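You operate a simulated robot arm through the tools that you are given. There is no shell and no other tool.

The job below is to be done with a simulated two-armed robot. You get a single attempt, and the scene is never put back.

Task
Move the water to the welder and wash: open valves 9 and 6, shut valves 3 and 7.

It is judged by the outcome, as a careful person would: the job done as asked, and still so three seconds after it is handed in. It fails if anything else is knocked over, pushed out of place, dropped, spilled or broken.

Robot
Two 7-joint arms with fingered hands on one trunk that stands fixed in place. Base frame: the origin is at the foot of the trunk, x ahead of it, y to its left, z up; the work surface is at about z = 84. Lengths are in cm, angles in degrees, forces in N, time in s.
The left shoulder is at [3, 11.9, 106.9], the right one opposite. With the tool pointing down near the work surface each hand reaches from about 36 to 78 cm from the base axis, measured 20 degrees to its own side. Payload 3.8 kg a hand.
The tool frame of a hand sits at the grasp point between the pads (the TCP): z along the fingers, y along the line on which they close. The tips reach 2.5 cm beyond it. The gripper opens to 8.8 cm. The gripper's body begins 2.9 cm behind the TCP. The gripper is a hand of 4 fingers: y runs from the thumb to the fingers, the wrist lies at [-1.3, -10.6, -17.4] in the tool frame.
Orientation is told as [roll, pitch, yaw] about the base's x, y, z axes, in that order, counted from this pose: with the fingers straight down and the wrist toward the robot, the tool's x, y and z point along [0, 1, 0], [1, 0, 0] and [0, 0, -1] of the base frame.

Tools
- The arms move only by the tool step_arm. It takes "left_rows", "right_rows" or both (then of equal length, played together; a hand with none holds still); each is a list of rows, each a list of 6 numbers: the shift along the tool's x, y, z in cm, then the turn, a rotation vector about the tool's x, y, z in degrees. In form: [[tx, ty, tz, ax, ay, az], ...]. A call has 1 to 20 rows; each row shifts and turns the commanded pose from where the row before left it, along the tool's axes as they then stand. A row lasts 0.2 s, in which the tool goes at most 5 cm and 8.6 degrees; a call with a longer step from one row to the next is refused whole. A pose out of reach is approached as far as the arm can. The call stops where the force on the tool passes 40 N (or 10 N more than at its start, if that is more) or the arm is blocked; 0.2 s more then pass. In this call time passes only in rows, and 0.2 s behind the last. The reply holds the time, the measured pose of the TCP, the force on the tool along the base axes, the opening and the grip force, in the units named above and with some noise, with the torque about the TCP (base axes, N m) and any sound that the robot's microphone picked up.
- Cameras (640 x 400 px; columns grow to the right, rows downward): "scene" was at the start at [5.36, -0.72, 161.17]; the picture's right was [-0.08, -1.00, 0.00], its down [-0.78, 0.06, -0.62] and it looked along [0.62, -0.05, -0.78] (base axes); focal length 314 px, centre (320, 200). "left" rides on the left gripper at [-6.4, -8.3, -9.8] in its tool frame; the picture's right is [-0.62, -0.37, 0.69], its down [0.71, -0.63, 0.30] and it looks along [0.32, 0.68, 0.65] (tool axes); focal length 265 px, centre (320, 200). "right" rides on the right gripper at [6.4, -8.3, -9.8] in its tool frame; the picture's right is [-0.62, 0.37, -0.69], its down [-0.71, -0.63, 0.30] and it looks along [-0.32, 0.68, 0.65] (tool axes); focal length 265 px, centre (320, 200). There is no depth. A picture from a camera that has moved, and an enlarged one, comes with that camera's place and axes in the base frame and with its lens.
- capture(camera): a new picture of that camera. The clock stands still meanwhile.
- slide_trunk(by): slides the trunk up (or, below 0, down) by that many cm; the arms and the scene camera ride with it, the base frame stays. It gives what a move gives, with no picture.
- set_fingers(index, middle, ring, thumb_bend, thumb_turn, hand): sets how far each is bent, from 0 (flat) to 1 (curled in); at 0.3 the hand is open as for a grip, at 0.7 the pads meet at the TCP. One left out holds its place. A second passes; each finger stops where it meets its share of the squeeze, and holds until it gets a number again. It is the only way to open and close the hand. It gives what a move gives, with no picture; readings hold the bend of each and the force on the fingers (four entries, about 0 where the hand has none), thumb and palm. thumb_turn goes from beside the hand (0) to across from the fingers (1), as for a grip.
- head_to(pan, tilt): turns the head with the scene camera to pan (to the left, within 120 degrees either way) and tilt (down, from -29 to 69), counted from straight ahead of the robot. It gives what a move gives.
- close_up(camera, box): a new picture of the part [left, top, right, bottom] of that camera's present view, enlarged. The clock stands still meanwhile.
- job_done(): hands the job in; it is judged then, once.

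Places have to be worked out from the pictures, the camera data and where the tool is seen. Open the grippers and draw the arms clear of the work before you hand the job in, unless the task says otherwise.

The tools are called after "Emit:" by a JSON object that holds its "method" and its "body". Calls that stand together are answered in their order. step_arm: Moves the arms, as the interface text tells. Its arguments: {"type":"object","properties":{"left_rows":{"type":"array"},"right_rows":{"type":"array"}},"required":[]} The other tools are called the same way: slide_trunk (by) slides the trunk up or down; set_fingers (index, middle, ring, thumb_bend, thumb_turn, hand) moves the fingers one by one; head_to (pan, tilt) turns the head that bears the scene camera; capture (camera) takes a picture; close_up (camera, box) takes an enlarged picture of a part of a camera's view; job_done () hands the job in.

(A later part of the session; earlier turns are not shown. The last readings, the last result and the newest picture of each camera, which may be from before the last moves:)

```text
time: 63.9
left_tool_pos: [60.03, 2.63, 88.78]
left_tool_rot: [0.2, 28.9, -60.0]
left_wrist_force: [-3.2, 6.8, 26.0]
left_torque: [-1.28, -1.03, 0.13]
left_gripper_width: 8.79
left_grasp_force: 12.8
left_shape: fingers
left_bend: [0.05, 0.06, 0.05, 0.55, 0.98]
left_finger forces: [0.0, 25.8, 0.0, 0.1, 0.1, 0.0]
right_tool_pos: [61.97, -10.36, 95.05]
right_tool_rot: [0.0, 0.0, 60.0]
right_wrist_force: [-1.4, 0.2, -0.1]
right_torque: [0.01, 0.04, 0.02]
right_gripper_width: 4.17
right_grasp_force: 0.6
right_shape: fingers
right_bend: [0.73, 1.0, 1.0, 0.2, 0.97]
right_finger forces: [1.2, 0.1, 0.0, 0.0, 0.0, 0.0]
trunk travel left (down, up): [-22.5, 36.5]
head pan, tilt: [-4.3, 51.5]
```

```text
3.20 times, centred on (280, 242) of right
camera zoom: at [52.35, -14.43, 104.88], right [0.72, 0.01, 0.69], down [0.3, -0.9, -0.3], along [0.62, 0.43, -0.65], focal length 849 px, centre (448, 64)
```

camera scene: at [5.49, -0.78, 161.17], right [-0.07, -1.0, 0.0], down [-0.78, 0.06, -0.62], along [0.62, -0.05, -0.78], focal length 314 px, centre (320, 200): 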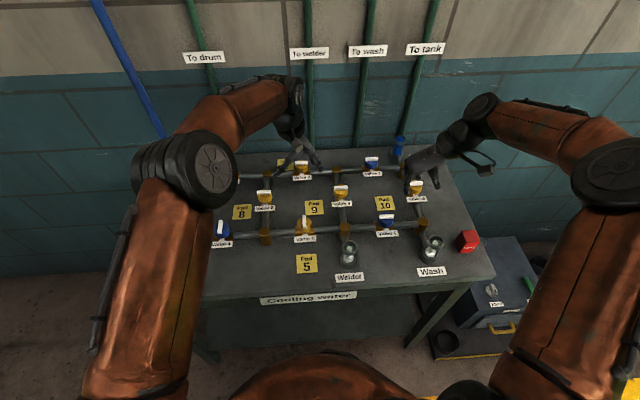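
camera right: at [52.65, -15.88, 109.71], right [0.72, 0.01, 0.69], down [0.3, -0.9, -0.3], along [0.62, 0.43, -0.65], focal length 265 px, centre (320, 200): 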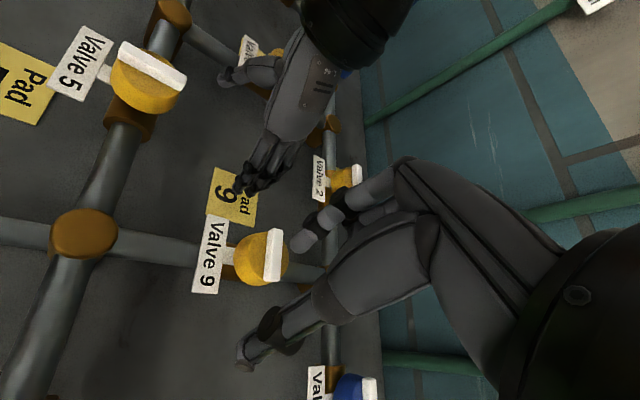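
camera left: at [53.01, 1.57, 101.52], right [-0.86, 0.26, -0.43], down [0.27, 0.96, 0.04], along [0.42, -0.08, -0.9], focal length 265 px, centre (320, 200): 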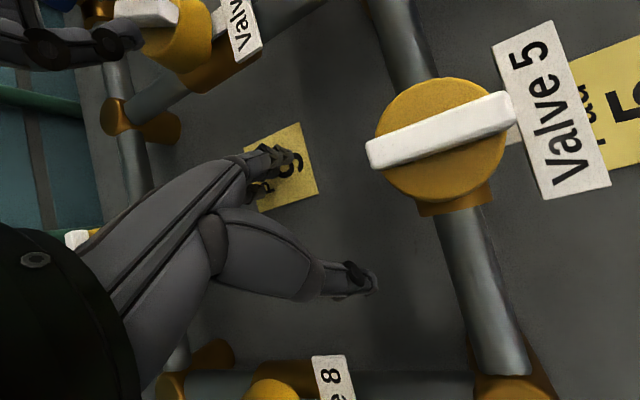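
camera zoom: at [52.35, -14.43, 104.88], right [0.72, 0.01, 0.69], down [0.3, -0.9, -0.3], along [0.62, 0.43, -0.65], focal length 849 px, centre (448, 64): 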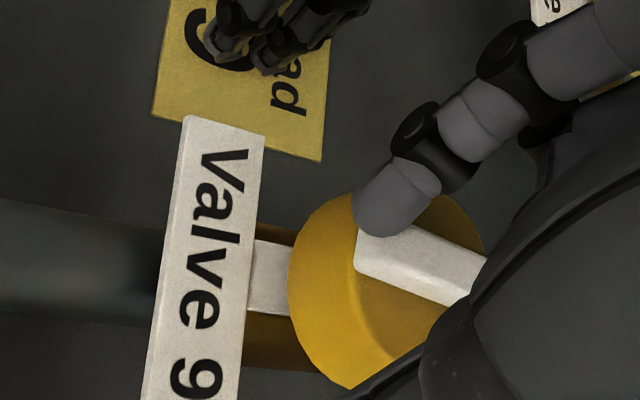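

The bar is at about 75°. I pull straight toward -y to finish the turn.

Emit:
{"method": "step_arm", "body": {"right_rows": [[-0.1, -0.22, 0, 0, 0, 0], [-0.1, -0.22, 0, 0, 0, 0], [-0.1, -0.2, 0, 0, 0, 0]]}}

Emit:
{"method": "close_up", "body": {"camera": "scene", "box": [300, 155, 380, 205]}}

Emit:
{"method": "close_up", "body": {"camera": "right", "box": [180, 180, 380, 305]}}

```text
time: 64.7
left_tool_pos: [59.83, 2.59, 88.81]
left_tool_rot: [0.2, 28.8, -59.9]
left_wrist_force: [-4.2, 7.0, 26.1]
left_torque: [-1.28, -1.01, 0.08]
left_gripper_width: 8.78
left_grasp_force: 13.4
left_shape: fingers
left_bend: [0.05, 0.06, 0.05, 0.55, 0.98]
left_finger forces: [0.0, 26.3, 0.0, 0.0, 0.1, 0.1]
right_tool_pos: [61.96, -11.23, 95.27]
right_tool_rot: [-0.1, 0.0, 60.0]
right_wrist_force: [0.1, 0.7, 0.5]
right_torque: [-0.01, -0.03, -0.02]
right_gripper_width: 4.22
right_grasp_force: 0.1
right_shape: fingers
right_bend: [0.73, 1.0, 1.0, 0.2, 0.97]
right_finger forces: [0.1, 0.0, 0.0, 0.1, 0.1, 0.0]
trunk travel left (down, up): [-22.5, 36.5]
head pan, tilt: [-4.3, 51.5]
```

```text
8.00 times, centred on (340, 180) of scene
camera zoom: at [4.99, -0.6, 161.2], right [-0.07, -1.0, 0.0], down [-0.78, 0.06, -0.62], along [0.62, -0.05, -0.78], focal length 2509 px, centre (160, 360)
```

zoom: 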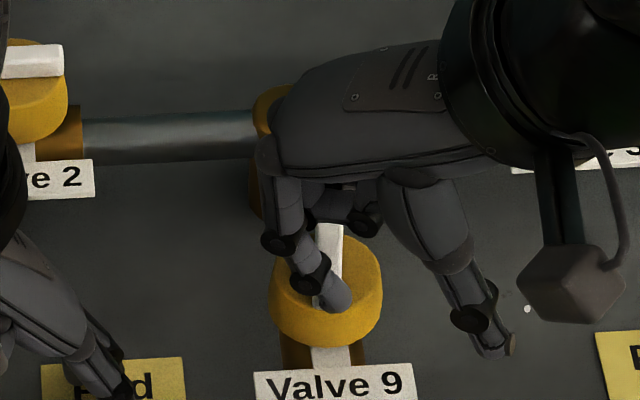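

```text
3.20 times, centred on (280, 242) of right
camera zoom: at [52.22, -15.15, 104.95], right [0.72, 0.01, 0.69], down [0.3, -0.9, -0.3], along [0.62, 0.43, -0.65], focal length 849 px, centre (448, 64)
```

zoom: 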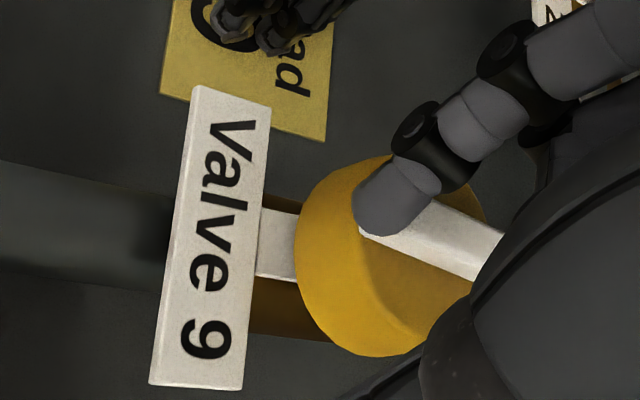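

The fingertip slid off the bar's near end. I lift, go back to its left flank at a smaller radius, lower slightly deeper, and pull again.

Emit:
{"method": "step_arm", "body": {"right_rows": [[0, 0, -1.2, 0, 0, 0], [0.15, 0.63, 0, 0, 0, 0], [0.15, 0.63, 0, 0, 0, 0], [0, 0, 0.8, 0, 0, 0], [0, 0, 0.7, 0, 0, 0], [-0.125, -0.2165, 0, 0, 0, 0], [-0.125, -0.2165, 0, 0, 0, 0]]}}

Emit:
{"method": "close_up", "body": {"camera": "scene", "box": [300, 155, 380, 205]}}

Emit:
{"method": "close_up", "body": {"camera": "right", "box": [180, 180, 380, 305]}}

```text
time: 66.3
left_tool_pos: [60.21, 2.69, 88.93]
left_tool_rot: [0.2, 28.7, -59.9]
left_wrist_force: [-2.8, 6.7, 25.9]
left_torque: [-1.3, -1.02, 0.1]
left_gripper_width: 8.76
left_grasp_force: 12.9
left_shape: fingers
left_bend: [0.05, 0.05, 0.05, 0.55, 0.98]
left_finger forces: [0.0, 26.0, 0.1, 0.1, 0.0, 0.0]
right_tool_pos: [62.34, -10.34, 94.83]
right_tool_rot: [0.0, 0.0, 60.0]
right_wrist_force: [-0.5, 1.9, 0.6]
right_torque: [0.05, 0.0, -0.03]
right_gripper_width: 4.34
right_grasp_force: 1.2
right_shape: fingers
right_bend: [0.73, 1.0, 1.0, 0.2, 0.97]
right_finger forces: [1.5, 0.1, 0.0, 0.0, 0.0, 0.0]
trunk travel left (down, up): [-22.5, 36.5]
head pan, tilt: [-4.3, 51.5]
```

```text
8.00 times, centred on (340, 180) of scene
camera zoom: at [4.99, -0.57, 161.2], right [-0.07, -1.0, 0.0], down [-0.78, 0.06, -0.62], along [0.62, -0.05, -0.78], focal length 2509 px, centre (160, 360)
```

zoom: 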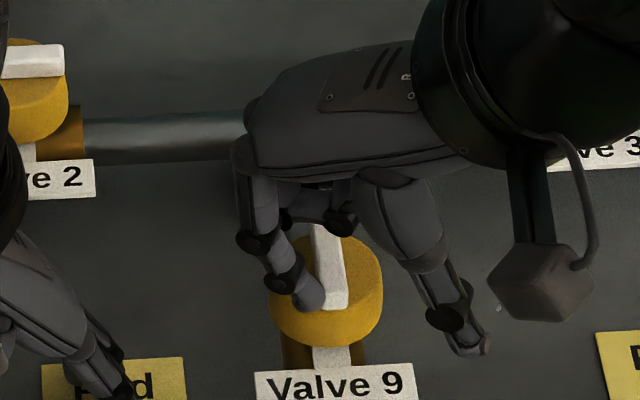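

```text
3.20 times, centred on (280, 242) of right
camera zoom: at [52.65, -14.37, 104.56], right [0.72, 0.01, 0.69], down [0.3, -0.9, -0.3], along [0.62, 0.43, -0.65], focal length 849 px, centre (448, 64)
```

zoom: 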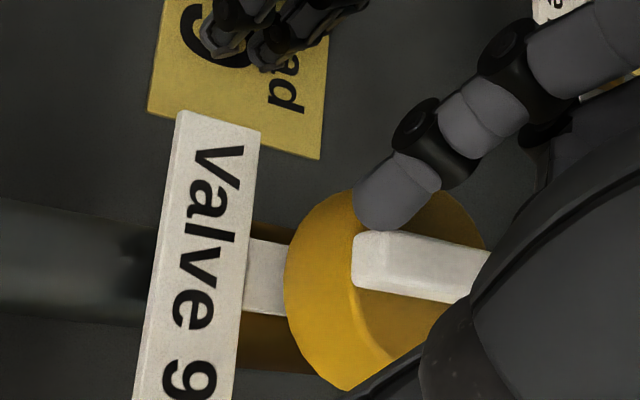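

The bar is almost along its pipe now. I pull a little more to reach the stop.

Emit:
{"method": "step_arm", "body": {"right_rows": [[-0.1, -0.173, 0, 0, 0, 0], [-0.1, -0.173, 0, 0, 0, 0]]}}

Emit:
{"method": "close_up", "body": {"camera": "scene", "box": [300, 155, 380, 205]}}

Emit:
{"method": "close_up", "body": {"camera": "right", "box": [180, 180, 380, 305]}}

```text
time: 66.9
left_tool_pos: [59.91, 2.73, 88.88]
left_tool_rot: [0.2, 28.8, -59.9]
left_wrist_force: [-3.1, 7.3, 25.9]
left_torque: [-1.29, -1.01, 0.09]
left_gripper_width: 8.77
left_grasp_force: 12.8
left_shape: fingers
left_bend: [0.05, 0.05, 0.05, 0.55, 0.98]
left_finger forces: [0.0, 25.5, 0.1, 0.1, 0.0, 0.1]
right_tool_pos: [62.34, -10.63, 94.82]
right_tool_rot: [-0.1, 0.0, 60.1]
right_wrist_force: [-1.4, 3.5, 0.8]
right_torque: [0.08, 0.02, 0.01]
right_gripper_width: 4.52
right_grasp_force: 2.2
right_shape: fingers
right_bend: [0.73, 1.0, 1.0, 0.2, 0.97]
right_finger forces: [3.3, 0.0, 0.0, 0.0, 0.0, 0.0]
trunk travel left (down, up): [-22.5, 36.5]
head pan, tilt: [-4.3, 51.5]
```

```text
8.00 times, centred on (340, 180) of scene
camera zoom: at [4.99, -0.54, 161.2], right [-0.07, -1.0, 0.0], down [-0.78, 0.06, -0.62], along [0.62, -0.05, -0.78], focal length 2509 px, centre (160, 360)
```

zoom: 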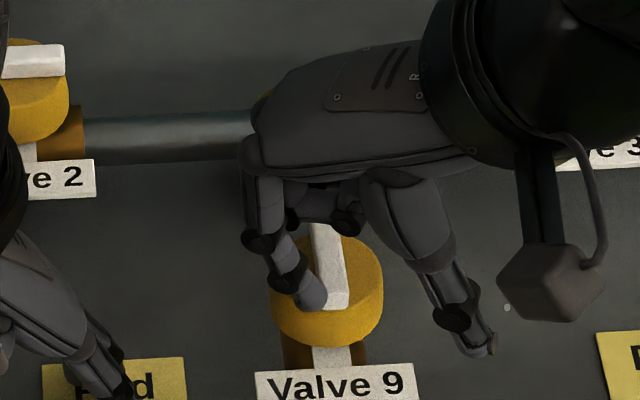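

```text
3.20 times, centred on (280, 242) of right
camera zoom: at [52.59, -14.6, 104.62], right [0.72, 0.01, 0.69], down [0.31, -0.9, -0.3], along [0.62, 0.43, -0.65], focal length 849 px, centre (448, 64)
```

zoom: 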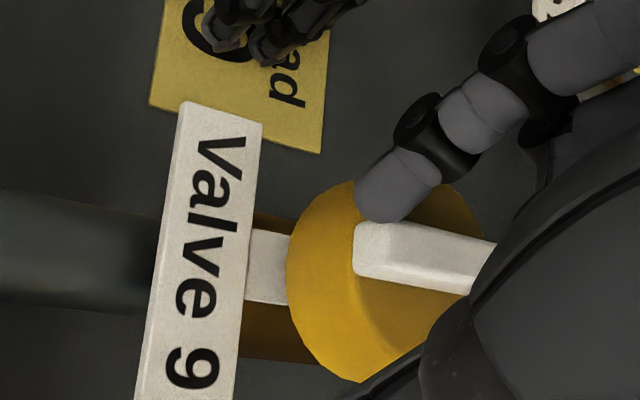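

The force rises with no further motion, so valve 9 is at its open stop and aligned with the pipe. I back the right hand off and lift it, keeping the pad held, then look.

Emit:
{"method": "step_arm", "body": {"right_rows": [[0.2, 0.35, 0, 0, 0, 0], [0, 0, -2, 0, 0, 0], [0, 0, -4, 0, 0, 0], [0, -3, -3, 0, 0, 0], [0, -4, 0, 0, 0, 0]]}}

Emit:
{"method": "close_up", "body": {"camera": "scene", "box": [280, 140, 400, 215]}}

```text
time: 68.1
left_tool_pos: [59.83, 2.55, 88.89]
left_tool_rot: [0.2, 28.9, -59.9]
left_wrist_force: [-3.6, 8.0, 26.8]
left_torque: [-1.33, -1.03, 0.11]
left_gripper_width: 8.76
left_grasp_force: 12.6
left_shape: fingers
left_bend: [0.05, 0.06, 0.05, 0.55, 0.98]
left_finger forces: [0.1, 26.6, 0.1, 0.0, 0.0, 0.0]
right_tool_pos: [58.73, -16.25, 104.0]
right_tool_rot: [-0.1, 0.0, 59.9]
right_wrist_force: [-0.4, 0.1, 0.1]
right_torque: [0.02, 0.01, 0.0]
right_gripper_width: 4.23
right_grasp_force: 0.0
right_shape: fingers
right_bend: [0.73, 1.0, 1.0, 0.2, 0.97]
right_finger forces: [0.1, 0.0, 0.1, 0.0, 0.0, 0.0]
trunk travel left (down, up): [-22.5, 36.5]
head pan, tilt: [-4.3, 51.5]
```

```text
5.33 times, centred on (340, 178) of scene
camera zoom: at [4.95, -0.71, 161.2], right [-0.07, -1.0, 0.0], down [-0.78, 0.06, -0.62], along [0.62, -0.05, -0.78], focal length 1673 px, centre (213, 320)
```

zoom: 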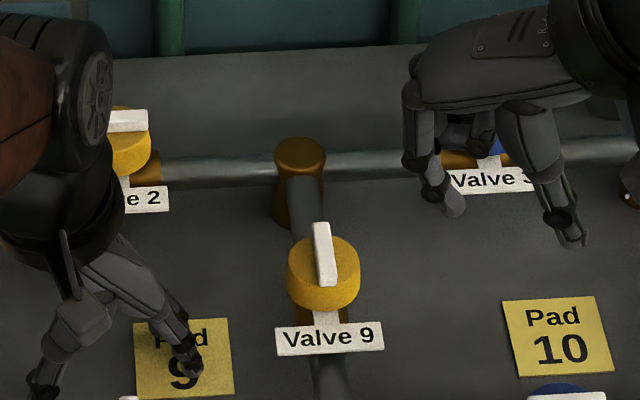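

Valve 9's bar lies along its pipe. I release the pad by lifting the left hand and check that valve 9 stays open.

Emit:
{"method": "step_arm", "body": {"left_rows": [[0, -0.485, -0.875, 0, 0, 0], [0, -1.455, -2.625, 0, 0, 0], [0, -1.94, -3.5, 0, 0, 0], [0, -1.94, -3.5, 0, 0, 0]]}}

Emit:
{"method": "close_up", "body": {"camera": "scene", "box": [280, 140, 400, 215]}}

Emit:
{"method": "capture", "body": {"camera": "scene"}}

```text
time: 69.1
left_tool_pos: [59.9, 2.59, 100.58]
left_tool_rot: [-0.1, 29.0, -60.1]
left_wrist_force: [0.1, 0.1, 1.0]
left_torque: [0.02, -0.01, 0.02]
left_gripper_width: 8.77
left_grasp_force: 0.0
left_shape: fingers
left_bend: [0.05, 0.05, 0.05, 0.55, 0.98]
left_finger forces: [0.1, 0.0, 0.1, 0.0, 0.1, 0.0]
right_tool_pos: [58.98, -16.42, 103.74]
right_tool_rot: [0.0, 0.0, 60.0]
right_wrist_force: [-0.4, 0.6, -0.3]
right_torque: [0.02, 0.03, 0.02]
right_gripper_width: 4.21
right_grasp_force: 0.1
right_shape: fingers
right_bend: [0.73, 1.0, 1.0, 0.2, 0.97]
right_finger forces: [0.0, 0.1, 0.0, 0.0, 0.0, 0.0]
trunk travel left (down, up): [-22.5, 36.5]
head pan, tilt: [-4.3, 51.5]
```

```text
5.33 times, centred on (340, 178) of scene
camera zoom: at [5.31, -0.73, 161.18], right [-0.08, -1.0, 0.0], down [-0.78, 0.06, -0.62], along [0.62, -0.05, -0.78], focal length 1673 px, centre (213, 320)
```

zoom: 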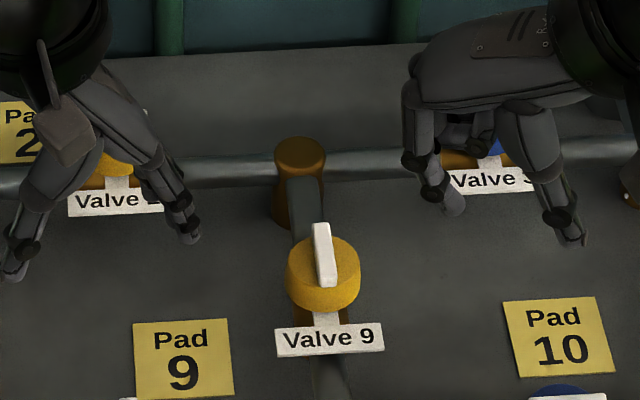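

```text
taken
camera scene: at [5.31, -0.73, 161.18], right [-0.08, -1.0, 0.0], down [-0.78, 0.06, -0.62], along [0.62, -0.05, -0.78], focal length 314 px, centre (320, 200)
```

scene: 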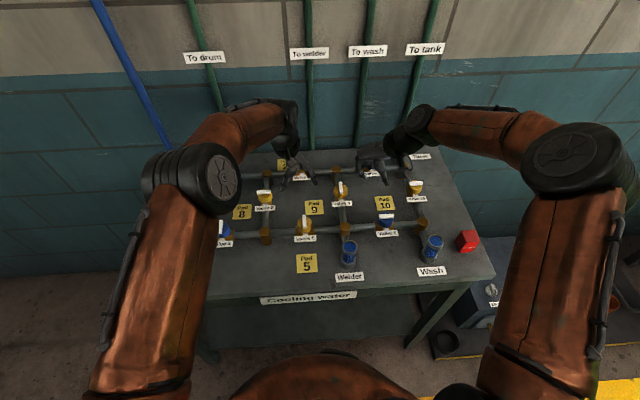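

Valve 9 stays open after the pad is released, and both the Welder and Wash sight glasses now show blue water. Next is valve 3 with the right hand: I turn it to face forward (yaw 0), straighten the index a little for reach, and move above the valve's far side.

Emit:
{"method": "set_fingers", "body": {"hand": "right", "index": 0.52}}

Emit:
{"method": "step_arm", "body": {"right_rows": [[0, 0, -0.5, 0, 0, 8.5], [0, 0, 0, 0, 0, 8.5], [0, 0, 0, 0, 0, 8.5], [0, 0, 0, 0, 0, 8.5], [0, 0, 0, 0, 0, 8.5], [0, 0, 0, 0, 0, 8.5], [0, 0, 0, 0, 0, 8.5], [0, 0, 0, 0, 0, 0.5], [-1.85, 3.475, 0, 0, 0, 0], [-1.85, 3.475, 0, 0, 0, 0], [-1.85, 3.475, 0, 0, 0, 0], [-1.85, 3.475, 0, 0, 0, 0]]}}

Emit:
{"method": "capture", "body": {"camera": "right"}}

Emit:
{"method": "close_up", "body": {"camera": "scene", "box": [320, 120, 440, 195]}}

```text
time: 70.1
left_tool_pos: [60.02, 2.62, 100.42]
left_tool_rot: [0.0, 29.0, -60.0]
left_wrist_force: [0.5, 0.9, -0.6]
left_torque: [0.02, 0.04, 0.01]
left_gripper_width: 8.75
left_grasp_force: 0.1
left_shape: fingers
left_bend: [0.05, 0.05, 0.05, 0.55, 0.98]
left_finger forces: [0.0, 0.0, 0.1, 0.1, 0.0, 0.0]
right_tool_pos: [58.96, -16.29, 103.74]
right_tool_rot: [0.0, 0.1, 60.0]
right_wrist_force: [0.0, 0.1, 0.4]
right_torque: [-0.02, -0.02, -0.01]
right_gripper_width: 6.77
right_grasp_force: 0.1
right_shape: fingers
right_bend: [0.52, 1.0, 1.0, 0.2, 0.97]
right_finger forces: [0.1, 0.0, 0.1, 0.0, 0.0, 0.0]
trunk travel left (down, up): [-22.5, 36.5]
head pan, tilt: [-4.3, 51.5]
```

```text
time: 72.7
left_tool_pos: [60.03, 2.7, 100.39]
left_tool_rot: [-0.1, 29.1, -59.9]
left_wrist_force: [-0.7, -0.5, 0.7]
left_torque: [0.02, 0.01, 0.02]
left_gripper_width: 8.76
left_grasp_force: 0.1
left_shape: fingers
left_bend: [0.05, 0.05, 0.05, 0.55, 0.98]
left_finger forces: [0.1, 0.1, 0.0, 0.1, 0.1, 0.0]
right_tool_pos: [72.85, -23.77, 104.14]
right_tool_rot: [0.1, 0.1, 0.0]
right_wrist_force: [0.3, -0.6, -0.4]
right_torque: [0.02, 0.0, 0.0]
right_gripper_width: 6.77
right_grasp_force: 0.1
right_shape: fingers
right_bend: [0.52, 1.0, 1.0, 0.2, 0.97]
right_finger forces: [0.0, 0.0, 0.1, 0.0, 0.0, 0.0]
trunk travel left (down, up): [-22.5, 36.5]
head pan, tilt: [-4.3, 51.5]
```

```text
taken
camera right: at [64.57, -17.36, 113.92], right [0.37, -0.62, 0.69], down [-0.63, -0.71, -0.3], along [0.68, -0.32, -0.66], focal length 265 px, centre (320, 200)
```

right: 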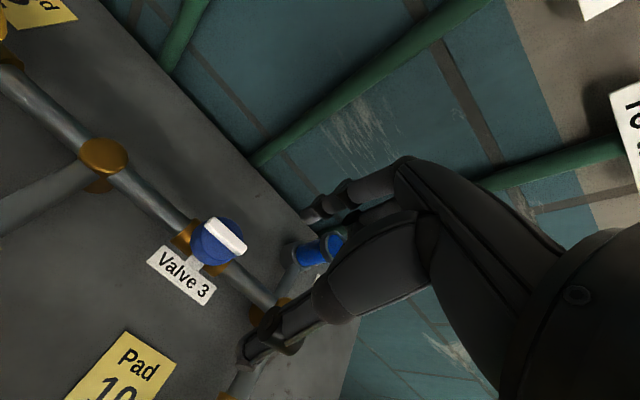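

```text
5.33 times, centred on (380, 158) of scene
camera zoom: at [5.53, -0.78, 161.17], right [-0.08, -1.0, 0.0], down [-0.78, 0.06, -0.62], along [0.62, -0.05, -0.78], focal length 1673 px, centre (0, 427)
```

zoom: 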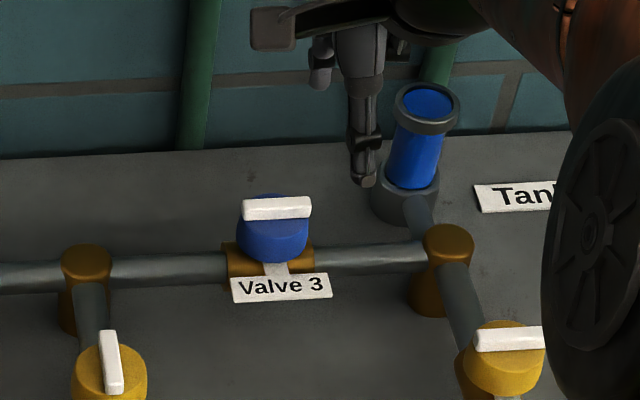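

The index tip is at about [75.75,-23.3], just beyond valve 3's right half (knob centre ≈[74.5,-21.9]). I lower it most of the way and check.

Emit:
{"method": "step_arm", "body": {"right_rows": [[0, 0.2, 2.2, 0, 0, 0], [0, 0, 2.2, 0, 0, 0], [0, 0, 2.2, 0, 0, 0], [0, 0, 1.3, 0, 0, 0]]}}

Emit:
{"method": "close_up", "body": {"camera": "right", "box": [180, 150, 380, 275]}}

Emit:
{"method": "close_up", "body": {"camera": "scene", "box": [340, 130, 420, 180]}}

```text
time: 73.7
left_tool_pos: [60.08, 2.78, 100.42]
left_tool_rot: [0.0, 29.0, -60.0]
left_wrist_force: [-0.4, -0.1, -0.6]
left_torque: [-0.01, 0.01, 0.02]
left_gripper_width: 8.77
left_grasp_force: 0.0
left_shape: fingers
left_bend: [0.05, 0.05, 0.05, 0.55, 0.98]
left_finger forces: [0.0, 0.0, 0.0, 0.0, 0.1, 0.0]
right_tool_pos: [73.14, -23.84, 96.25]
right_tool_rot: [0.0, 0.0, 0.0]
right_wrist_force: [-0.2, -0.7, -0.7]
right_torque: [0.01, -0.03, 0.0]
right_gripper_width: 6.77
right_grasp_force: 0.1
right_shape: fingers
right_bend: [0.52, 1.0, 1.0, 0.2, 0.97]
right_finger forces: [0.1, 0.0, 0.0, 0.0, 0.0, 0.0]
trunk travel left (down, up): [-22.5, 36.5]
head pan, tilt: [-4.3, 51.5]
```

```text
3.20 times, centred on (280, 212) of right
camera zoom: at [64.93, -17.4, 105.99], right [0.37, -0.62, 0.69], down [-0.63, -0.71, -0.3], along [0.68, -0.32, -0.65], focal length 849 px, centre (448, 160)
```

zoom: 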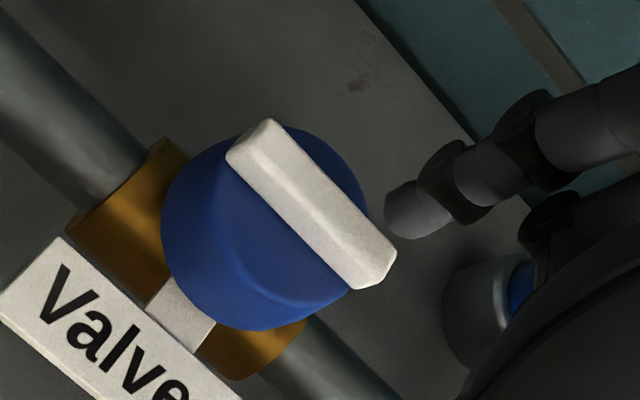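

```text
8.00 times, centred on (380, 155) of scene
camera zoom: at [5.41, -0.71, 161.18], right [-0.07, -1.0, 0.0], down [-0.78, 0.06, -0.62], along [0.62, -0.05, -0.78], focal length 2509 px, centre (-160, 560)
```

zoom: 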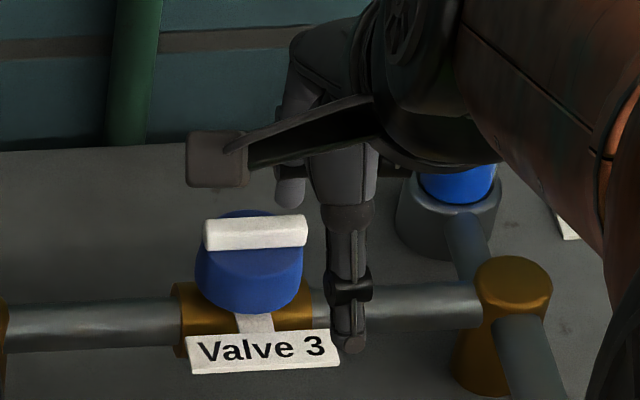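

The tip is just beyond the bar on its right half. I lower the last centimetre and pull toward the robot along the arc (clockwise), about 30° to start.

Emit:
{"method": "step_arm", "body": {"right_rows": [[0.3, 0.25, 0.5, 0, 0, 0], [0, 0, 0.55, 0, 0, 0], [0, -0.3, 0, 0, 0, 0], [-0.12, -0.18, 0, 0, 0, 0], [-0.12, -0.18, 0, 0, 0, 0], [-0.08, -0.2, 0, 0, 0, 0], [-0.07, -0.2, 0, 0, 0, 0]]}}

Emit:
{"method": "close_up", "body": {"camera": "right", "box": [180, 150, 380, 275]}}

Emit:
{"method": "close_up", "body": {"camera": "scene", "box": [340, 130, 420, 180]}}

```text
time: 75.3
left_tool_pos: [60.07, 2.63, 100.43]
left_tool_rot: [-0.1, 28.9, -60.1]
left_wrist_force: [0.6, -0.8, 0.6]
left_torque: [-0.02, 0.03, 0.02]
left_gripper_width: 8.74
left_grasp_force: 0.1
left_shape: fingers
left_bend: [0.05, 0.05, 0.05, 0.55, 0.98]
left_finger forces: [0.0, 0.1, 0.0, 0.1, 0.0, 0.1]
right_tool_pos: [72.5, -23.94, 95.15]
right_tool_rot: [0.1, 0.1, 0.1]
right_wrist_force: [2.3, 0.2, 0.0]
right_torque: [-0.03, -0.04, -0.01]
right_gripper_width: 7.21
right_grasp_force: 0.6
right_shape: fingers
right_bend: [0.48, 1.0, 1.0, 0.2, 0.97]
right_finger forces: [1.9, 0.1, 0.0, 0.0, 0.0, 0.0]
trunk travel left (down, up): [-22.5, 36.5]
head pan, tilt: [-4.3, 51.5]
```

```text
3.20 times, centred on (280, 212) of right
camera zoom: at [64.15, -17.51, 104.95], right [0.37, -0.62, 0.69], down [-0.63, -0.71, -0.3], along [0.68, -0.32, -0.65], focal length 849 px, centre (448, 160)
```

zoom: 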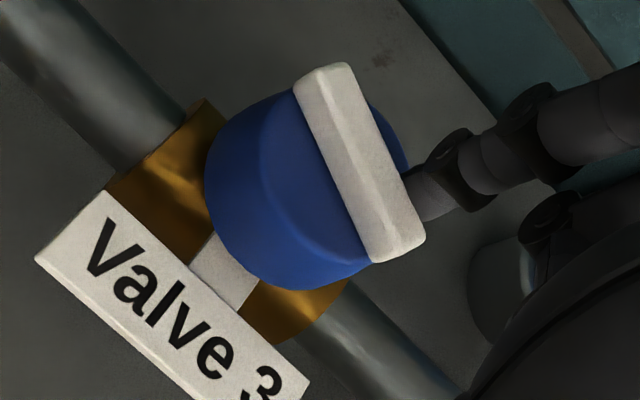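

```text
8.00 times, centred on (380, 155) of scene
camera zoom: at [5.42, -0.72, 161.18], right [-0.08, -1.0, 0.0], down [-0.78, 0.06, -0.62], along [0.62, -0.05, -0.78], focal length 2509 px, centre (-160, 560)
```

zoom: 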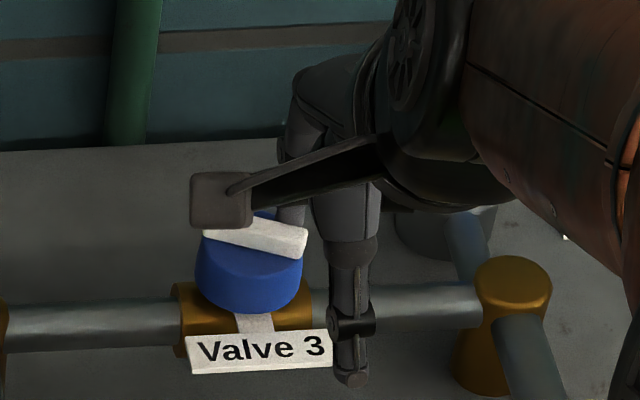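

Valve 3 is turning clockwise, at about 20°. I continue the arc.

Emit:
{"method": "step_arm", "body": {"right_rows": [[-0.04, -0.2, 0, 0, 0, 0], [-0.02, -0.21, 0, 0, 0, 0], [0, -0.21, 0, 0, 0, 0], [0.03, -0.21, 0, 0, 0, 0], [0.06, -0.2, 0, 0, 0, 0], [0.08, -0.2, 0, 0, 0, 0]]}}

Emit:
{"method": "close_up", "body": {"camera": "right", "box": [180, 130, 380, 255]}}

Emit:
{"method": "close_up", "body": {"camera": "scene", "box": [340, 130, 420, 180]}}

```text
time: 76.7
left_tool_pos: [60.01, 2.59, 100.43]
left_tool_rot: [0.0, 28.9, -60.0]
left_wrist_force: [0.1, -0.1, -1.0]
left_torque: [-0.01, 0.02, 0.03]
left_gripper_width: 8.78
left_grasp_force: 0.1
left_shape: fingers
left_bend: [0.05, 0.05, 0.05, 0.55, 0.98]
left_finger forces: [0.0, 0.1, 0.0, 0.2, 0.0, 0.0]
right_tool_pos: [71.26, -23.89, 95.31]
right_tool_rot: [0.0, 0.0, 0.1]
right_wrist_force: [2.7, -1.4, 0.8]
right_torque: [-0.03, -0.06, -0.06]
right_gripper_width: 7.15
right_grasp_force: 1.0
right_shape: fingers
right_bend: [0.49, 1.0, 1.0, 0.2, 0.97]
right_finger forces: [1.8, 0.1, 0.0, 0.0, 0.0, 0.0]
trunk travel left (down, up): [-22.5, 36.5]
head pan, tilt: [-4.3, 51.5]
```

```text
3.20 times, centred on (280, 192) of right
camera zoom: at [62.91, -17.41, 105.03], right [0.37, -0.62, 0.69], down [-0.63, -0.71, -0.3], along [0.68, -0.32, -0.65], focal length 849 px, centre (448, 224)
```

zoom: 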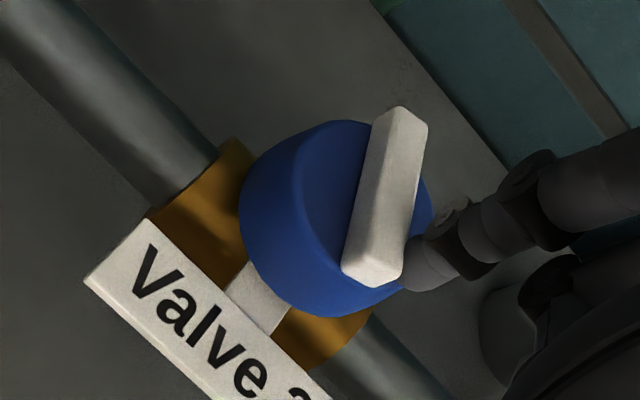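

```text
8.00 times, centred on (380, 155) of scene
camera zoom: at [5.42, -0.74, 161.18], right [-0.07, -1.0, 0.0], down [-0.78, 0.06, -0.62], along [0.62, -0.05, -0.78], focal length 2509 px, centre (-160, 560)
```

zoom: 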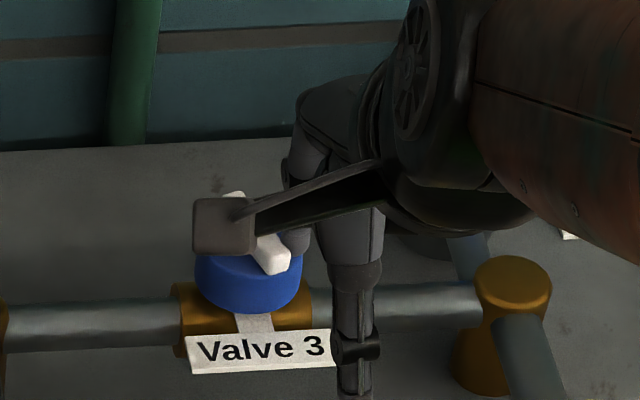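

Valve 3's bar is at about 60°. I continue, curving more to +y.

Emit:
{"method": "step_arm", "body": {"right_rows": [[0.11, -0.18, 0, 0, 0, 0], [0.12, -0.18, 0, 0, 0, 0], [0.15, -0.16, 0, 0, 0, 0], [0.17, -0.15, 0, 0, 0, 0], [0.18, -0.1, 0, 0, 0, 0]]}}

Emit:
{"method": "close_up", "body": {"camera": "right", "box": [180, 130, 380, 255]}}

Emit:
{"method": "close_up", "body": {"camera": "scene", "box": [340, 130, 420, 180]}}

```text
time: 77.9
left_tool_pos: [60.16, 2.63, 100.5]
left_tool_rot: [0.0, 29.2, -60.1]
left_wrist_force: [0.1, -0.5, -0.4]
left_torque: [-0.01, 0.0, -0.02]
left_gripper_width: 8.78
left_grasp_force: 0.1
left_shape: fingers
left_bend: [0.05, 0.05, 0.05, 0.55, 0.98]
left_finger forces: [0.0, 0.0, 0.0, 0.0, 0.1, 0.1]
right_tool_pos: [70.38, -23.23, 95.19]
right_tool_rot: [-0.1, 0.0, -0.2]
right_wrist_force: [3.2, -5.1, 0.1]
right_torque: [-0.1, -0.06, -0.17]
right_gripper_width: 7.08
right_grasp_force: 2.7
right_shape: fingers
right_bend: [0.49, 1.0, 1.0, 0.2, 0.97]
right_finger forces: [5.4, 0.0, 0.0, 0.0, 0.0, 0.1]
trunk travel left (down, up): [-22.5, 36.5]
head pan, tilt: [-4.3, 51.5]
```

```text
3.20 times, centred on (280, 192) of right
camera zoom: at [62.08, -16.79, 104.96], right [0.37, -0.62, 0.69], down [-0.63, -0.71, -0.3], along [0.68, -0.33, -0.65], focal length 849 px, centre (448, 224)
```

zoom: 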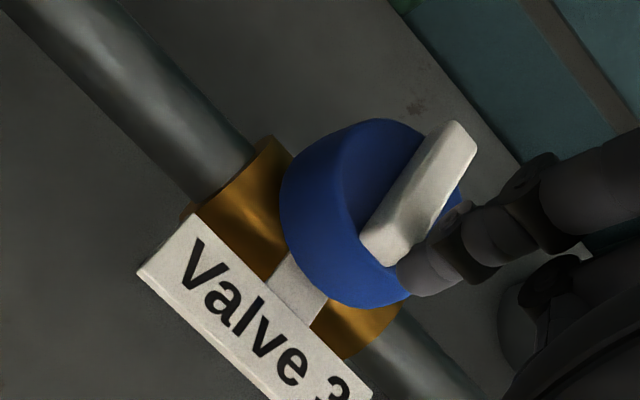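

```text
8.00 times, centred on (380, 155) of scene
camera zoom: at [5.44, -0.82, 161.17], right [-0.08, -1.0, 0.0], down [-0.78, 0.06, -0.62], along [0.62, -0.05, -0.78], focal length 2509 px, centre (-160, 560)
```

zoom: 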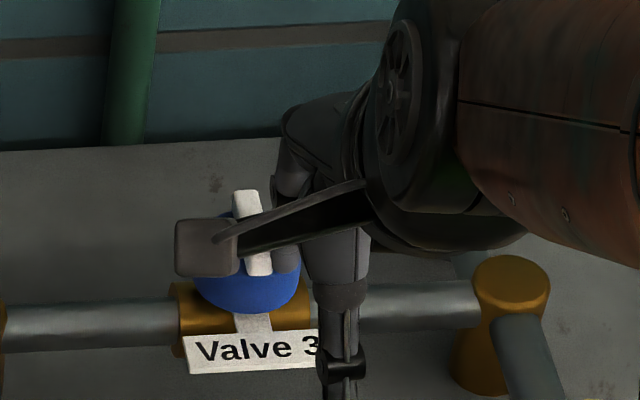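

The bar appears nearly across its pipe and the force is rising (about 5 N). I push slightly more to +y to confirm the stop.

Emit:
{"method": "step_arm", "body": {"right_rows": [[0.15, 0, 0, 0, 0, 0], [0.15, 0, 0, 0, 0, 0]]}}

Emit:
{"method": "close_up", "body": {"camera": "right", "box": [180, 130, 380, 255]}}

```text
time: 78.5
left_tool_pos: [60.04, 2.59, 100.43]
left_tool_rot: [-0.1, 29.0, -59.9]
left_wrist_force: [-0.1, -1.2, 0.1]
left_torque: [-0.02, 0.04, -0.01]
left_gripper_width: 8.76
left_grasp_force: 0.1
left_shape: fingers
left_bend: [0.05, 0.05, 0.05, 0.55, 0.98]
left_finger forces: [0.0, 0.1, 0.0, 0.1, 0.0, 0.1]
right_tool_pos: [70.22, -23.07, 95.19]
right_tool_rot: [0.0, 0.0, -0.1]
right_wrist_force: [2.3, -11.1, 0.2]
right_torque: [-0.21, -0.03, -0.39]
right_gripper_width: 7.16
right_grasp_force: 5.2
right_shape: fingers
right_bend: [0.48, 1.0, 1.0, 0.2, 0.97]
right_finger forces: [10.7, 0.0, 0.1, 0.0, 0.1, 0.0]
trunk travel left (down, up): [-22.5, 36.5]
head pan, tilt: [-4.3, 51.5]
```

```text
3.20 times, centred on (280, 192) of right
camera zoom: at [61.99, -16.59, 104.95], right [0.37, -0.62, 0.69], down [-0.63, -0.71, -0.3], along [0.68, -0.33, -0.65], focal length 849 px, centre (448, 224)
```

zoom: 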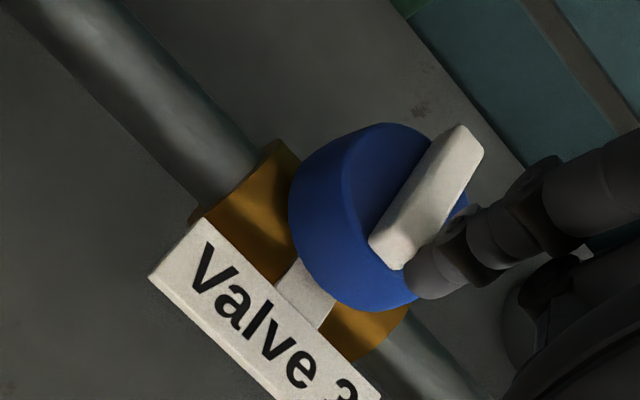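

The stop is confirmed (11 N, no further motion), so valve 3 is shut. I back the right hand off, lift, and draw it back clear.

Emit:
{"method": "step_arm", "body": {"right_rows": [[-0.4, 0, 0, 0, 0, 0], [-0.3, 0, -1.5, 0, 0, 0], [0, 0, -3, 0, 0, 0], [0, -2, -4, 0, 0, 0], [0, -4, -2, 0, 0, 0], [0, -4.5, 0, 0, 0, 0], [-1, -4.5, 0, 0, 0, 0], [-1, -4.5, 0, 0, 0, 0]]}}

Emit:
{"method": "close_up", "body": {"camera": "scene", "box": [280, 120, 440, 245]}}

```text
time: 80.3
left_tool_pos: [59.95, 2.59, 100.49]
left_tool_rot: [0.0, 29.0, -59.9]
left_wrist_force: [-0.3, 0.2, 0.5]
left_torque: [-0.03, 0.0, 0.02]
left_gripper_width: 8.76
left_grasp_force: 0.1
left_shape: fingers
left_bend: [0.05, 0.05, 0.05, 0.55, 0.98]
left_finger forces: [0.0, 0.1, 0.0, 0.1, 0.0, 0.0]
right_tool_pos: [50.39, -25.31, 105.77]
right_tool_rot: [-0.1, 0.0, 0.0]
right_wrist_force: [0.0, 0.1, -0.1]
right_torque: [0.01, -0.02, 0.03]
right_gripper_width: 6.81
right_grasp_force: 0.1
right_shape: fingers
right_bend: [0.52, 1.0, 1.0, 0.2, 0.97]
right_finger forces: [0.1, 0.0, 0.1, 0.0, 0.1, 0.1]
trunk travel left (down, up): [-22.5, 36.5]
head pan, tilt: [-4.3, 51.5]
```

```text
3.20 times, centred on (360, 182) of scene
camera zoom: at [5.24, -0.76, 161.18], right [-0.07, -1.0, 0.0], down [-0.78, 0.06, -0.62], along [0.62, -0.05, -0.78], focal length 1004 px, centre (192, 256)
```

zoom: 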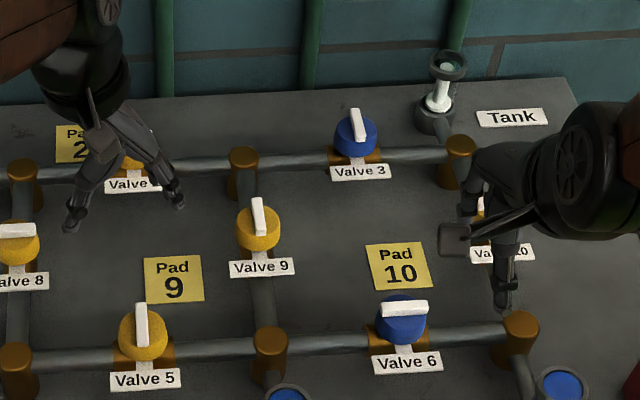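

Valve 3 is shut and the Tank glass has emptied, while 9 and 6 remain open. Now I set up the left hand for valve 7: index as the hook, other fingers curled, hand upright facing forward, moved above valve 7.

Emit:
{"method": "step_arm", "body": {"left_rows": [[0, -1.94, -3.5, 0, 0, 0], [0, -1.94, -3.5, 0, 0, 0], [0, 0, 0, -7.25, 0, 0], [0, 0, 0, -7.25, 0, 0], [0, 0, 0, -7.25, 0, 0], [0, 0, 0, -7.25, 0, 0], [0, 0, 0, 0, 0, -8.57], [0, 0, 0, 0, 0, -8.57], [0, 0, 0, 0, 0, -8.57], [0, 0, 0, 0, 0, -8.57], [0, 0, 0, 0, 0, -8.57], [0, 0, 0, 0, 0, -8.57], [0, 0, 0, 0, 0, -8.57], [4.6, 0.24, 0.3, 0, 0, 0], [4.6, 0.24, 0.3, 0, 0, 0], [4.6, 0.24, 0.3, 0, 0, 0], [4.6, 0.24, 0.3, 0, 0, 0], [4.6, 0.24, 0.3, 0, 0, 0], [4.6, 0.24, 0.3, 0, 0, 0], [4.6, 0.24, 0.3, 0, 0, 0]]}}

Emit:
{"method": "set_fingers", "body": {"hand": "left", "index": 0.52, "middle": 1.0, "ring": 1.0, "thumb_bend": 0.2}}

Emit:
{"method": "capture", "body": {"camera": "left"}}

Emit:
{"method": "capture", "body": {"camera": "scene"}}

```text
time: 84.5
left_tool_pos: [61.87, 35.16, 106.58]
left_tool_rot: [0.0, 0.0, -0.2]
left_wrist_force: [-0.6, 0.6, 0.5]
left_torque: [0.0, 0.01, -0.04]
left_gripper_width: 8.78
left_grasp_force: 0.1
left_shape: fingers
left_bend: [0.05, 0.05, 0.05, 0.55, 0.98]
left_finger forces: [0.1, 0.0, 0.0, 0.1, 0.1, 0.0]
right_tool_pos: [50.46, -25.24, 105.82]
right_tool_rot: [0.1, 0.0, 0.1]
right_wrist_force: [-0.7, 0.9, 0.3]
right_torque: [0.0, 0.01, 0.0]
right_gripper_width: 6.84
right_grasp_force: 0.1
right_shape: fingers
right_bend: [0.52, 1.0, 1.0, 0.2, 0.97]
right_finger forces: [0.0, 0.1, 0.1, 0.0, 0.0, 0.0]
trunk travel left (down, up): [-22.5, 36.5]
head pan, tilt: [-4.3, 51.5]
```

```text
time: 85.5
left_tool_pos: [61.94, 35.02, 106.68]
left_tool_rot: [-0.2, 0.0, 0.1]
left_wrist_force: [0.3, -0.6, -0.1]
left_torque: [-0.02, 0.04, 0.0]
left_gripper_width: 6.82
left_grasp_force: 0.0
left_shape: fingers
left_bend: [0.52, 1.0, 1.0, 0.2, 0.98]
left_finger forces: [0.0, 0.0, 0.0, 0.0, 0.0, 0.0]
right_tool_pos: [50.48, -25.38, 105.76]
right_tool_rot: [0.0, 0.0, 0.0]
right_wrist_force: [0.1, 0.3, 0.9]
right_torque: [-0.03, 0.02, 0.01]
right_gripper_width: 6.8
right_grasp_force: 0.0
right_shape: fingers
right_bend: [0.52, 1.0, 1.0, 0.2, 0.97]
right_finger forces: [0.1, 0.0, 0.1, 0.1, 0.0, 0.0]
trunk travel left (down, up): [-22.5, 36.5]
head pan, tilt: [-4.3, 51.5]
```

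```text
taken
camera left: at [53.53, 28.54, 116.57], right [-0.37, -0.62, -0.69], down [-0.63, 0.71, -0.3], along [0.68, 0.32, -0.65], focal length 265 px, centre (320, 200)
```

left: 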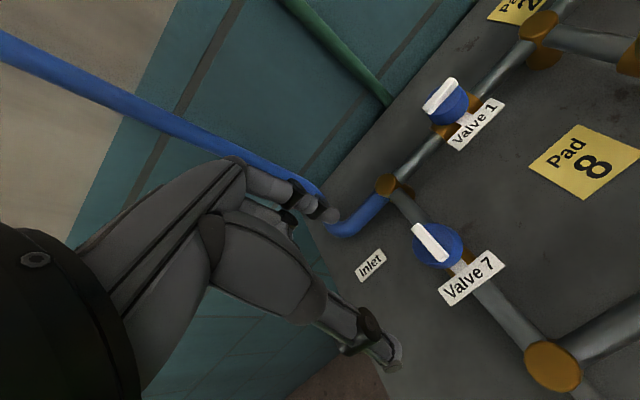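

```text
taken
camera scene: at [5.38, -0.7, 161.18], right [-0.07, -1.0, 0.0], down [-0.78, 0.06, -0.62], along [0.62, -0.05, -0.78], focal length 314 px, centre (320, 200)
```

scene: 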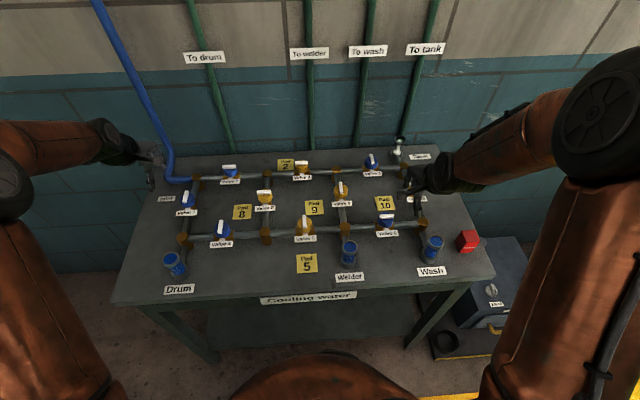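

Valve 7's bar is centred at about [63.4,32.5]. The left index tip is at about [65.1,34.6], so I shift slightly and lower to the left flank of the bar's far half.

Emit:
{"method": "step_arm", "body": {"left_rows": [[-0.3, -0.4, 2.6, 0, 0, 0], [0, 0, 2.6, 0, 0, 0], [0, 0, 2.6, 0, 0, 0], [0, 0, 2.4, 0, 0, 0]]}}

Emit:
{"method": "close_up", "body": {"camera": "left", "box": [280, 130, 480, 255]}}

Emit:
{"method": "close_up", "body": {"camera": "scene", "box": [140, 160, 240, 222]}}

```text
time: 86.5
left_tool_pos: [61.27, 34.59, 96.35]
left_tool_rot: [0.0, 0.0, 0.1]
left_wrist_force: [-0.4, -0.8, -0.5]
left_torque: [0.0, 0.0, -0.01]
left_gripper_width: 6.8
left_grasp_force: 0.0
left_shape: fingers
left_bend: [0.52, 1.0, 1.0, 0.2, 0.98]
left_finger forces: [0.1, 0.1, 0.0, 0.0, 0.1, 0.1]
right_tool_pos: [50.59, -25.27, 105.69]
right_tool_rot: [0.0, 0.1, 0.0]
right_wrist_force: [-0.1, 0.2, -0.6]
right_torque: [0.07, -0.03, -0.01]
right_gripper_width: 6.81
right_grasp_force: 0.0
right_shape: fingers
right_bend: [0.52, 1.0, 1.0, 0.2, 0.97]
right_finger forces: [0.0, 0.0, 0.0, 0.0, 0.1, 0.1]
trunk travel left (down, up): [-22.5, 36.5]
head pan, tilt: [-4.3, 51.5]
```

```text
3.20 times, centred on (380, 192) of left
camera zoom: at [52.92, 28.08, 106.16], right [-0.37, -0.62, -0.69], down [-0.63, 0.71, -0.3], along [0.68, 0.32, -0.65], focal length 849 px, centre (128, 224)
```

zoom: 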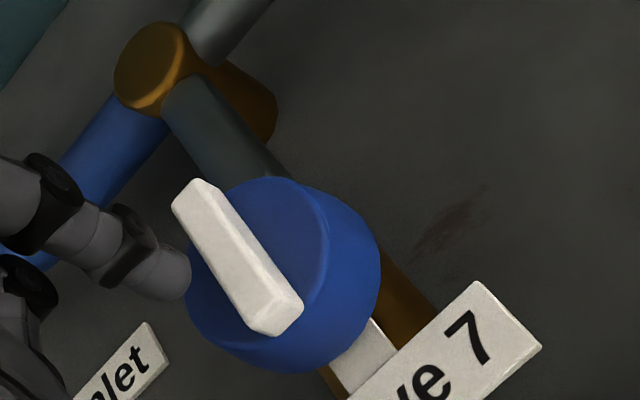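

```text
6.40 times, centred on (190, 191) of scene
camera zoom: at [5.43, -0.64, 161.17], right [-0.07, -1.0, 0.0], down [-0.78, 0.06, -0.62], along [0.62, -0.05, -0.78], focal length 2007 px, centre (1152, 258)
```

zoom: 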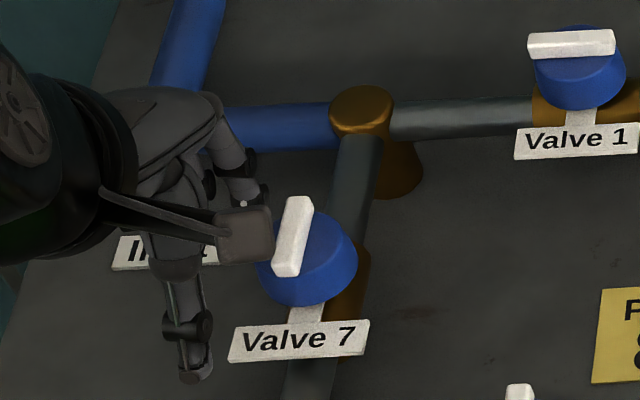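

The tip needs to be about 1 cm further forward. I move there, lower beside the bar, and push toward -y along the arc (clockwise) for about 30°.

Emit:
{"method": "step_arm", "body": {"left_rows": [[0.4, 1.0, 0, 0, 0, 0], [0, 0, 0.6, 0, 0, 0], [0, 0, 0.55, 0, 0, 0], [-0.25, 0, 0, 0, 0, 0], [-0.25, 0, 0, 0, 0, 0], [-0.18, 0.07, 0, 0, 0, 0], [-0.18, 0.07, 0, 0, 0, 0], [-0.2, 0.07, 0, 0, 0, 0], [-0.2, 0.05, 0, 0, 0, 0]]}}

Emit:
{"method": "close_up", "body": {"camera": "left", "box": [280, 130, 480, 255]}}

Emit:
{"method": "close_up", "body": {"camera": "scene", "box": [140, 160, 240, 222]}}

```text
time: 88.5
left_tool_pos: [62.57, 33.68, 95.24]
left_tool_rot: [0.0, 0.1, -0.1]
left_wrist_force: [1.5, 3.5, 0.2]
left_torque: [0.04, 0.01, 0.05]
left_gripper_width: 6.83
left_grasp_force: 0.4
left_shape: fingers
left_bend: [0.52, 1.0, 1.0, 0.2, 0.98]
left_finger forces: [2.1, 0.0, 0.0, 0.1, 0.0, 0.1]
right_tool_pos: [50.49, -25.33, 105.79]
right_tool_rot: [-0.1, 0.0, 0.0]
right_wrist_force: [-0.6, 0.5, 0.5]
right_torque: [-0.03, 0.01, -0.03]
right_gripper_width: 6.81
right_grasp_force: 0.0
right_shape: fingers
right_bend: [0.52, 1.0, 1.0, 0.2, 0.97]
right_finger forces: [0.0, 0.0, 0.0, 0.0, 0.0, 0.1]
trunk travel left (down, up): [-22.5, 36.5]
head pan, tilt: [-4.3, 51.5]
```

```text
3.20 times, centred on (380, 192) of left
camera zoom: at [54.26, 27.09, 105.13], right [-0.37, -0.62, -0.69], down [-0.63, 0.71, -0.3], along [0.68, 0.32, -0.65], focal length 849 px, centre (128, 224)
```

zoom: 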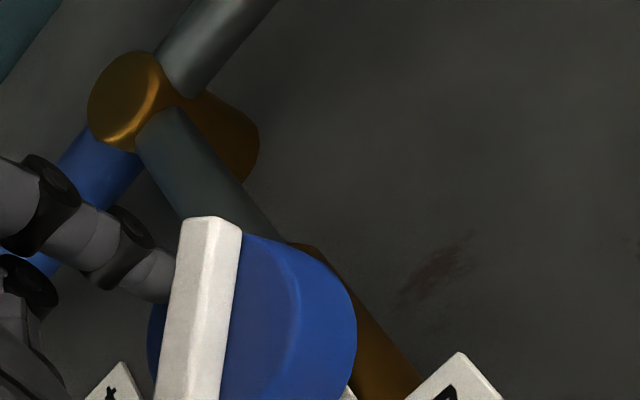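

```text
6.40 times, centred on (190, 191) of scene
camera zoom: at [5.39, -0.67, 161.18], right [-0.08, -1.0, 0.0], down [-0.78, 0.06, -0.62], along [0.62, -0.05, -0.78], focal length 2007 px, centre (1152, 258)
```

zoom: 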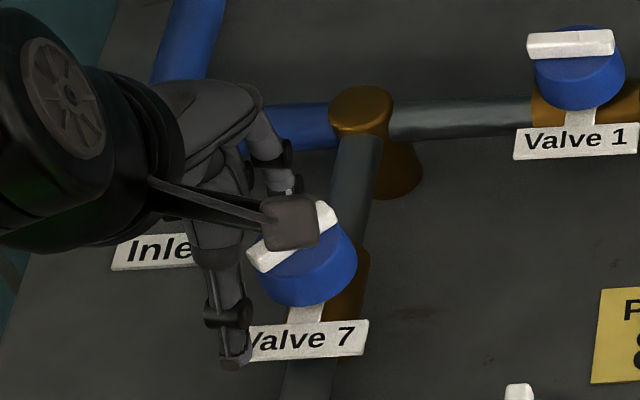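

Valve 7 is turning clockwise, at about 45°. I continue the arc.

Emit:
{"method": "step_arm", "body": {"left_rows": [[-0.21, -0.02, 0, 0, 0, 0], [-0.21, -0.04, 0, 0, 0, 0], [-0.19, -0.08, 0, 0, 0, 0], [-0.19, -0.1, 0, 0, 0, 0], [-0.17, -0.13, 0, 0, 0, 0]]}}

Emit:
{"method": "close_up", "body": {"camera": "left", "box": [280, 150, 480, 275]}}

Emit:
{"method": "close_up", "body": {"camera": "scene", "box": [140, 160, 240, 222]}}

```text
time: 89.7
left_tool_pos: [62.26, 32.55, 95.22]
left_tool_rot: [0.1, -0.1, -0.1]
left_wrist_force: [1.0, 0.3, 0.6]
left_torque: [0.03, -0.03, -0.04]
left_gripper_width: 6.95
left_grasp_force: 0.5
left_shape: fingers
left_bend: [0.5, 1.0, 1.0, 0.2, 0.98]
left_finger forces: [1.0, 0.0, 0.0, 0.1, 0.0, 0.0]
right_tool_pos: [50.51, -25.43, 105.74]
right_tool_rot: [0.1, 0.1, -0.1]
right_wrist_force: [0.3, 0.2, -0.6]
right_torque: [-0.03, -0.01, 0.01]
right_gripper_width: 6.81
right_grasp_force: 0.1
right_shape: fingers
right_bend: [0.52, 1.0, 1.0, 0.2, 0.97]
right_finger forces: [0.1, 0.0, 0.0, 0.0, 0.0, 0.0]
trunk travel left (down, up): [-22.5, 36.5]
head pan, tilt: [-4.3, 51.5]
```

```text
3.20 times, centred on (380, 212) of left
camera zoom: at [53.86, 26.01, 105.07], right [-0.37, -0.62, -0.69], down [-0.63, 0.71, -0.3], along [0.68, 0.32, -0.65], focal length 849 px, centre (128, 160)
```

zoom: 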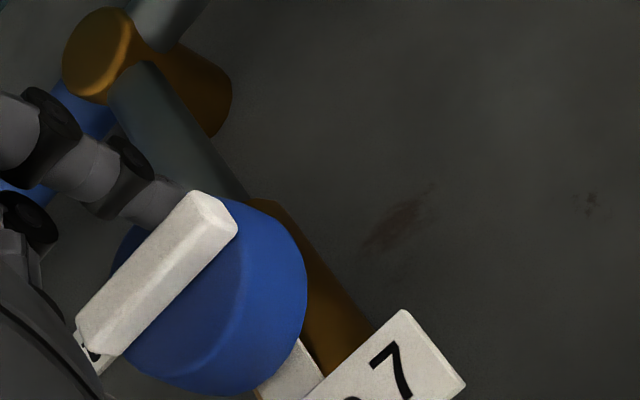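

```text
6.40 times, centred on (190, 191) of scene
camera zoom: at [5.39, -0.71, 161.18], right [-0.08, -1.0, 0.0], down [-0.78, 0.06, -0.62], along [0.62, -0.05, -0.78], focal length 2007 px, centre (1152, 258)
```

zoom: 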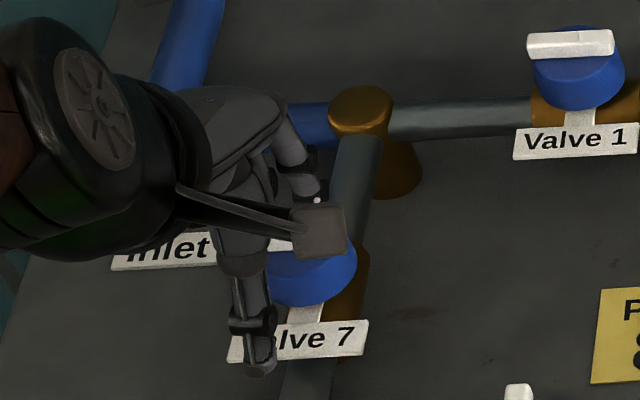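

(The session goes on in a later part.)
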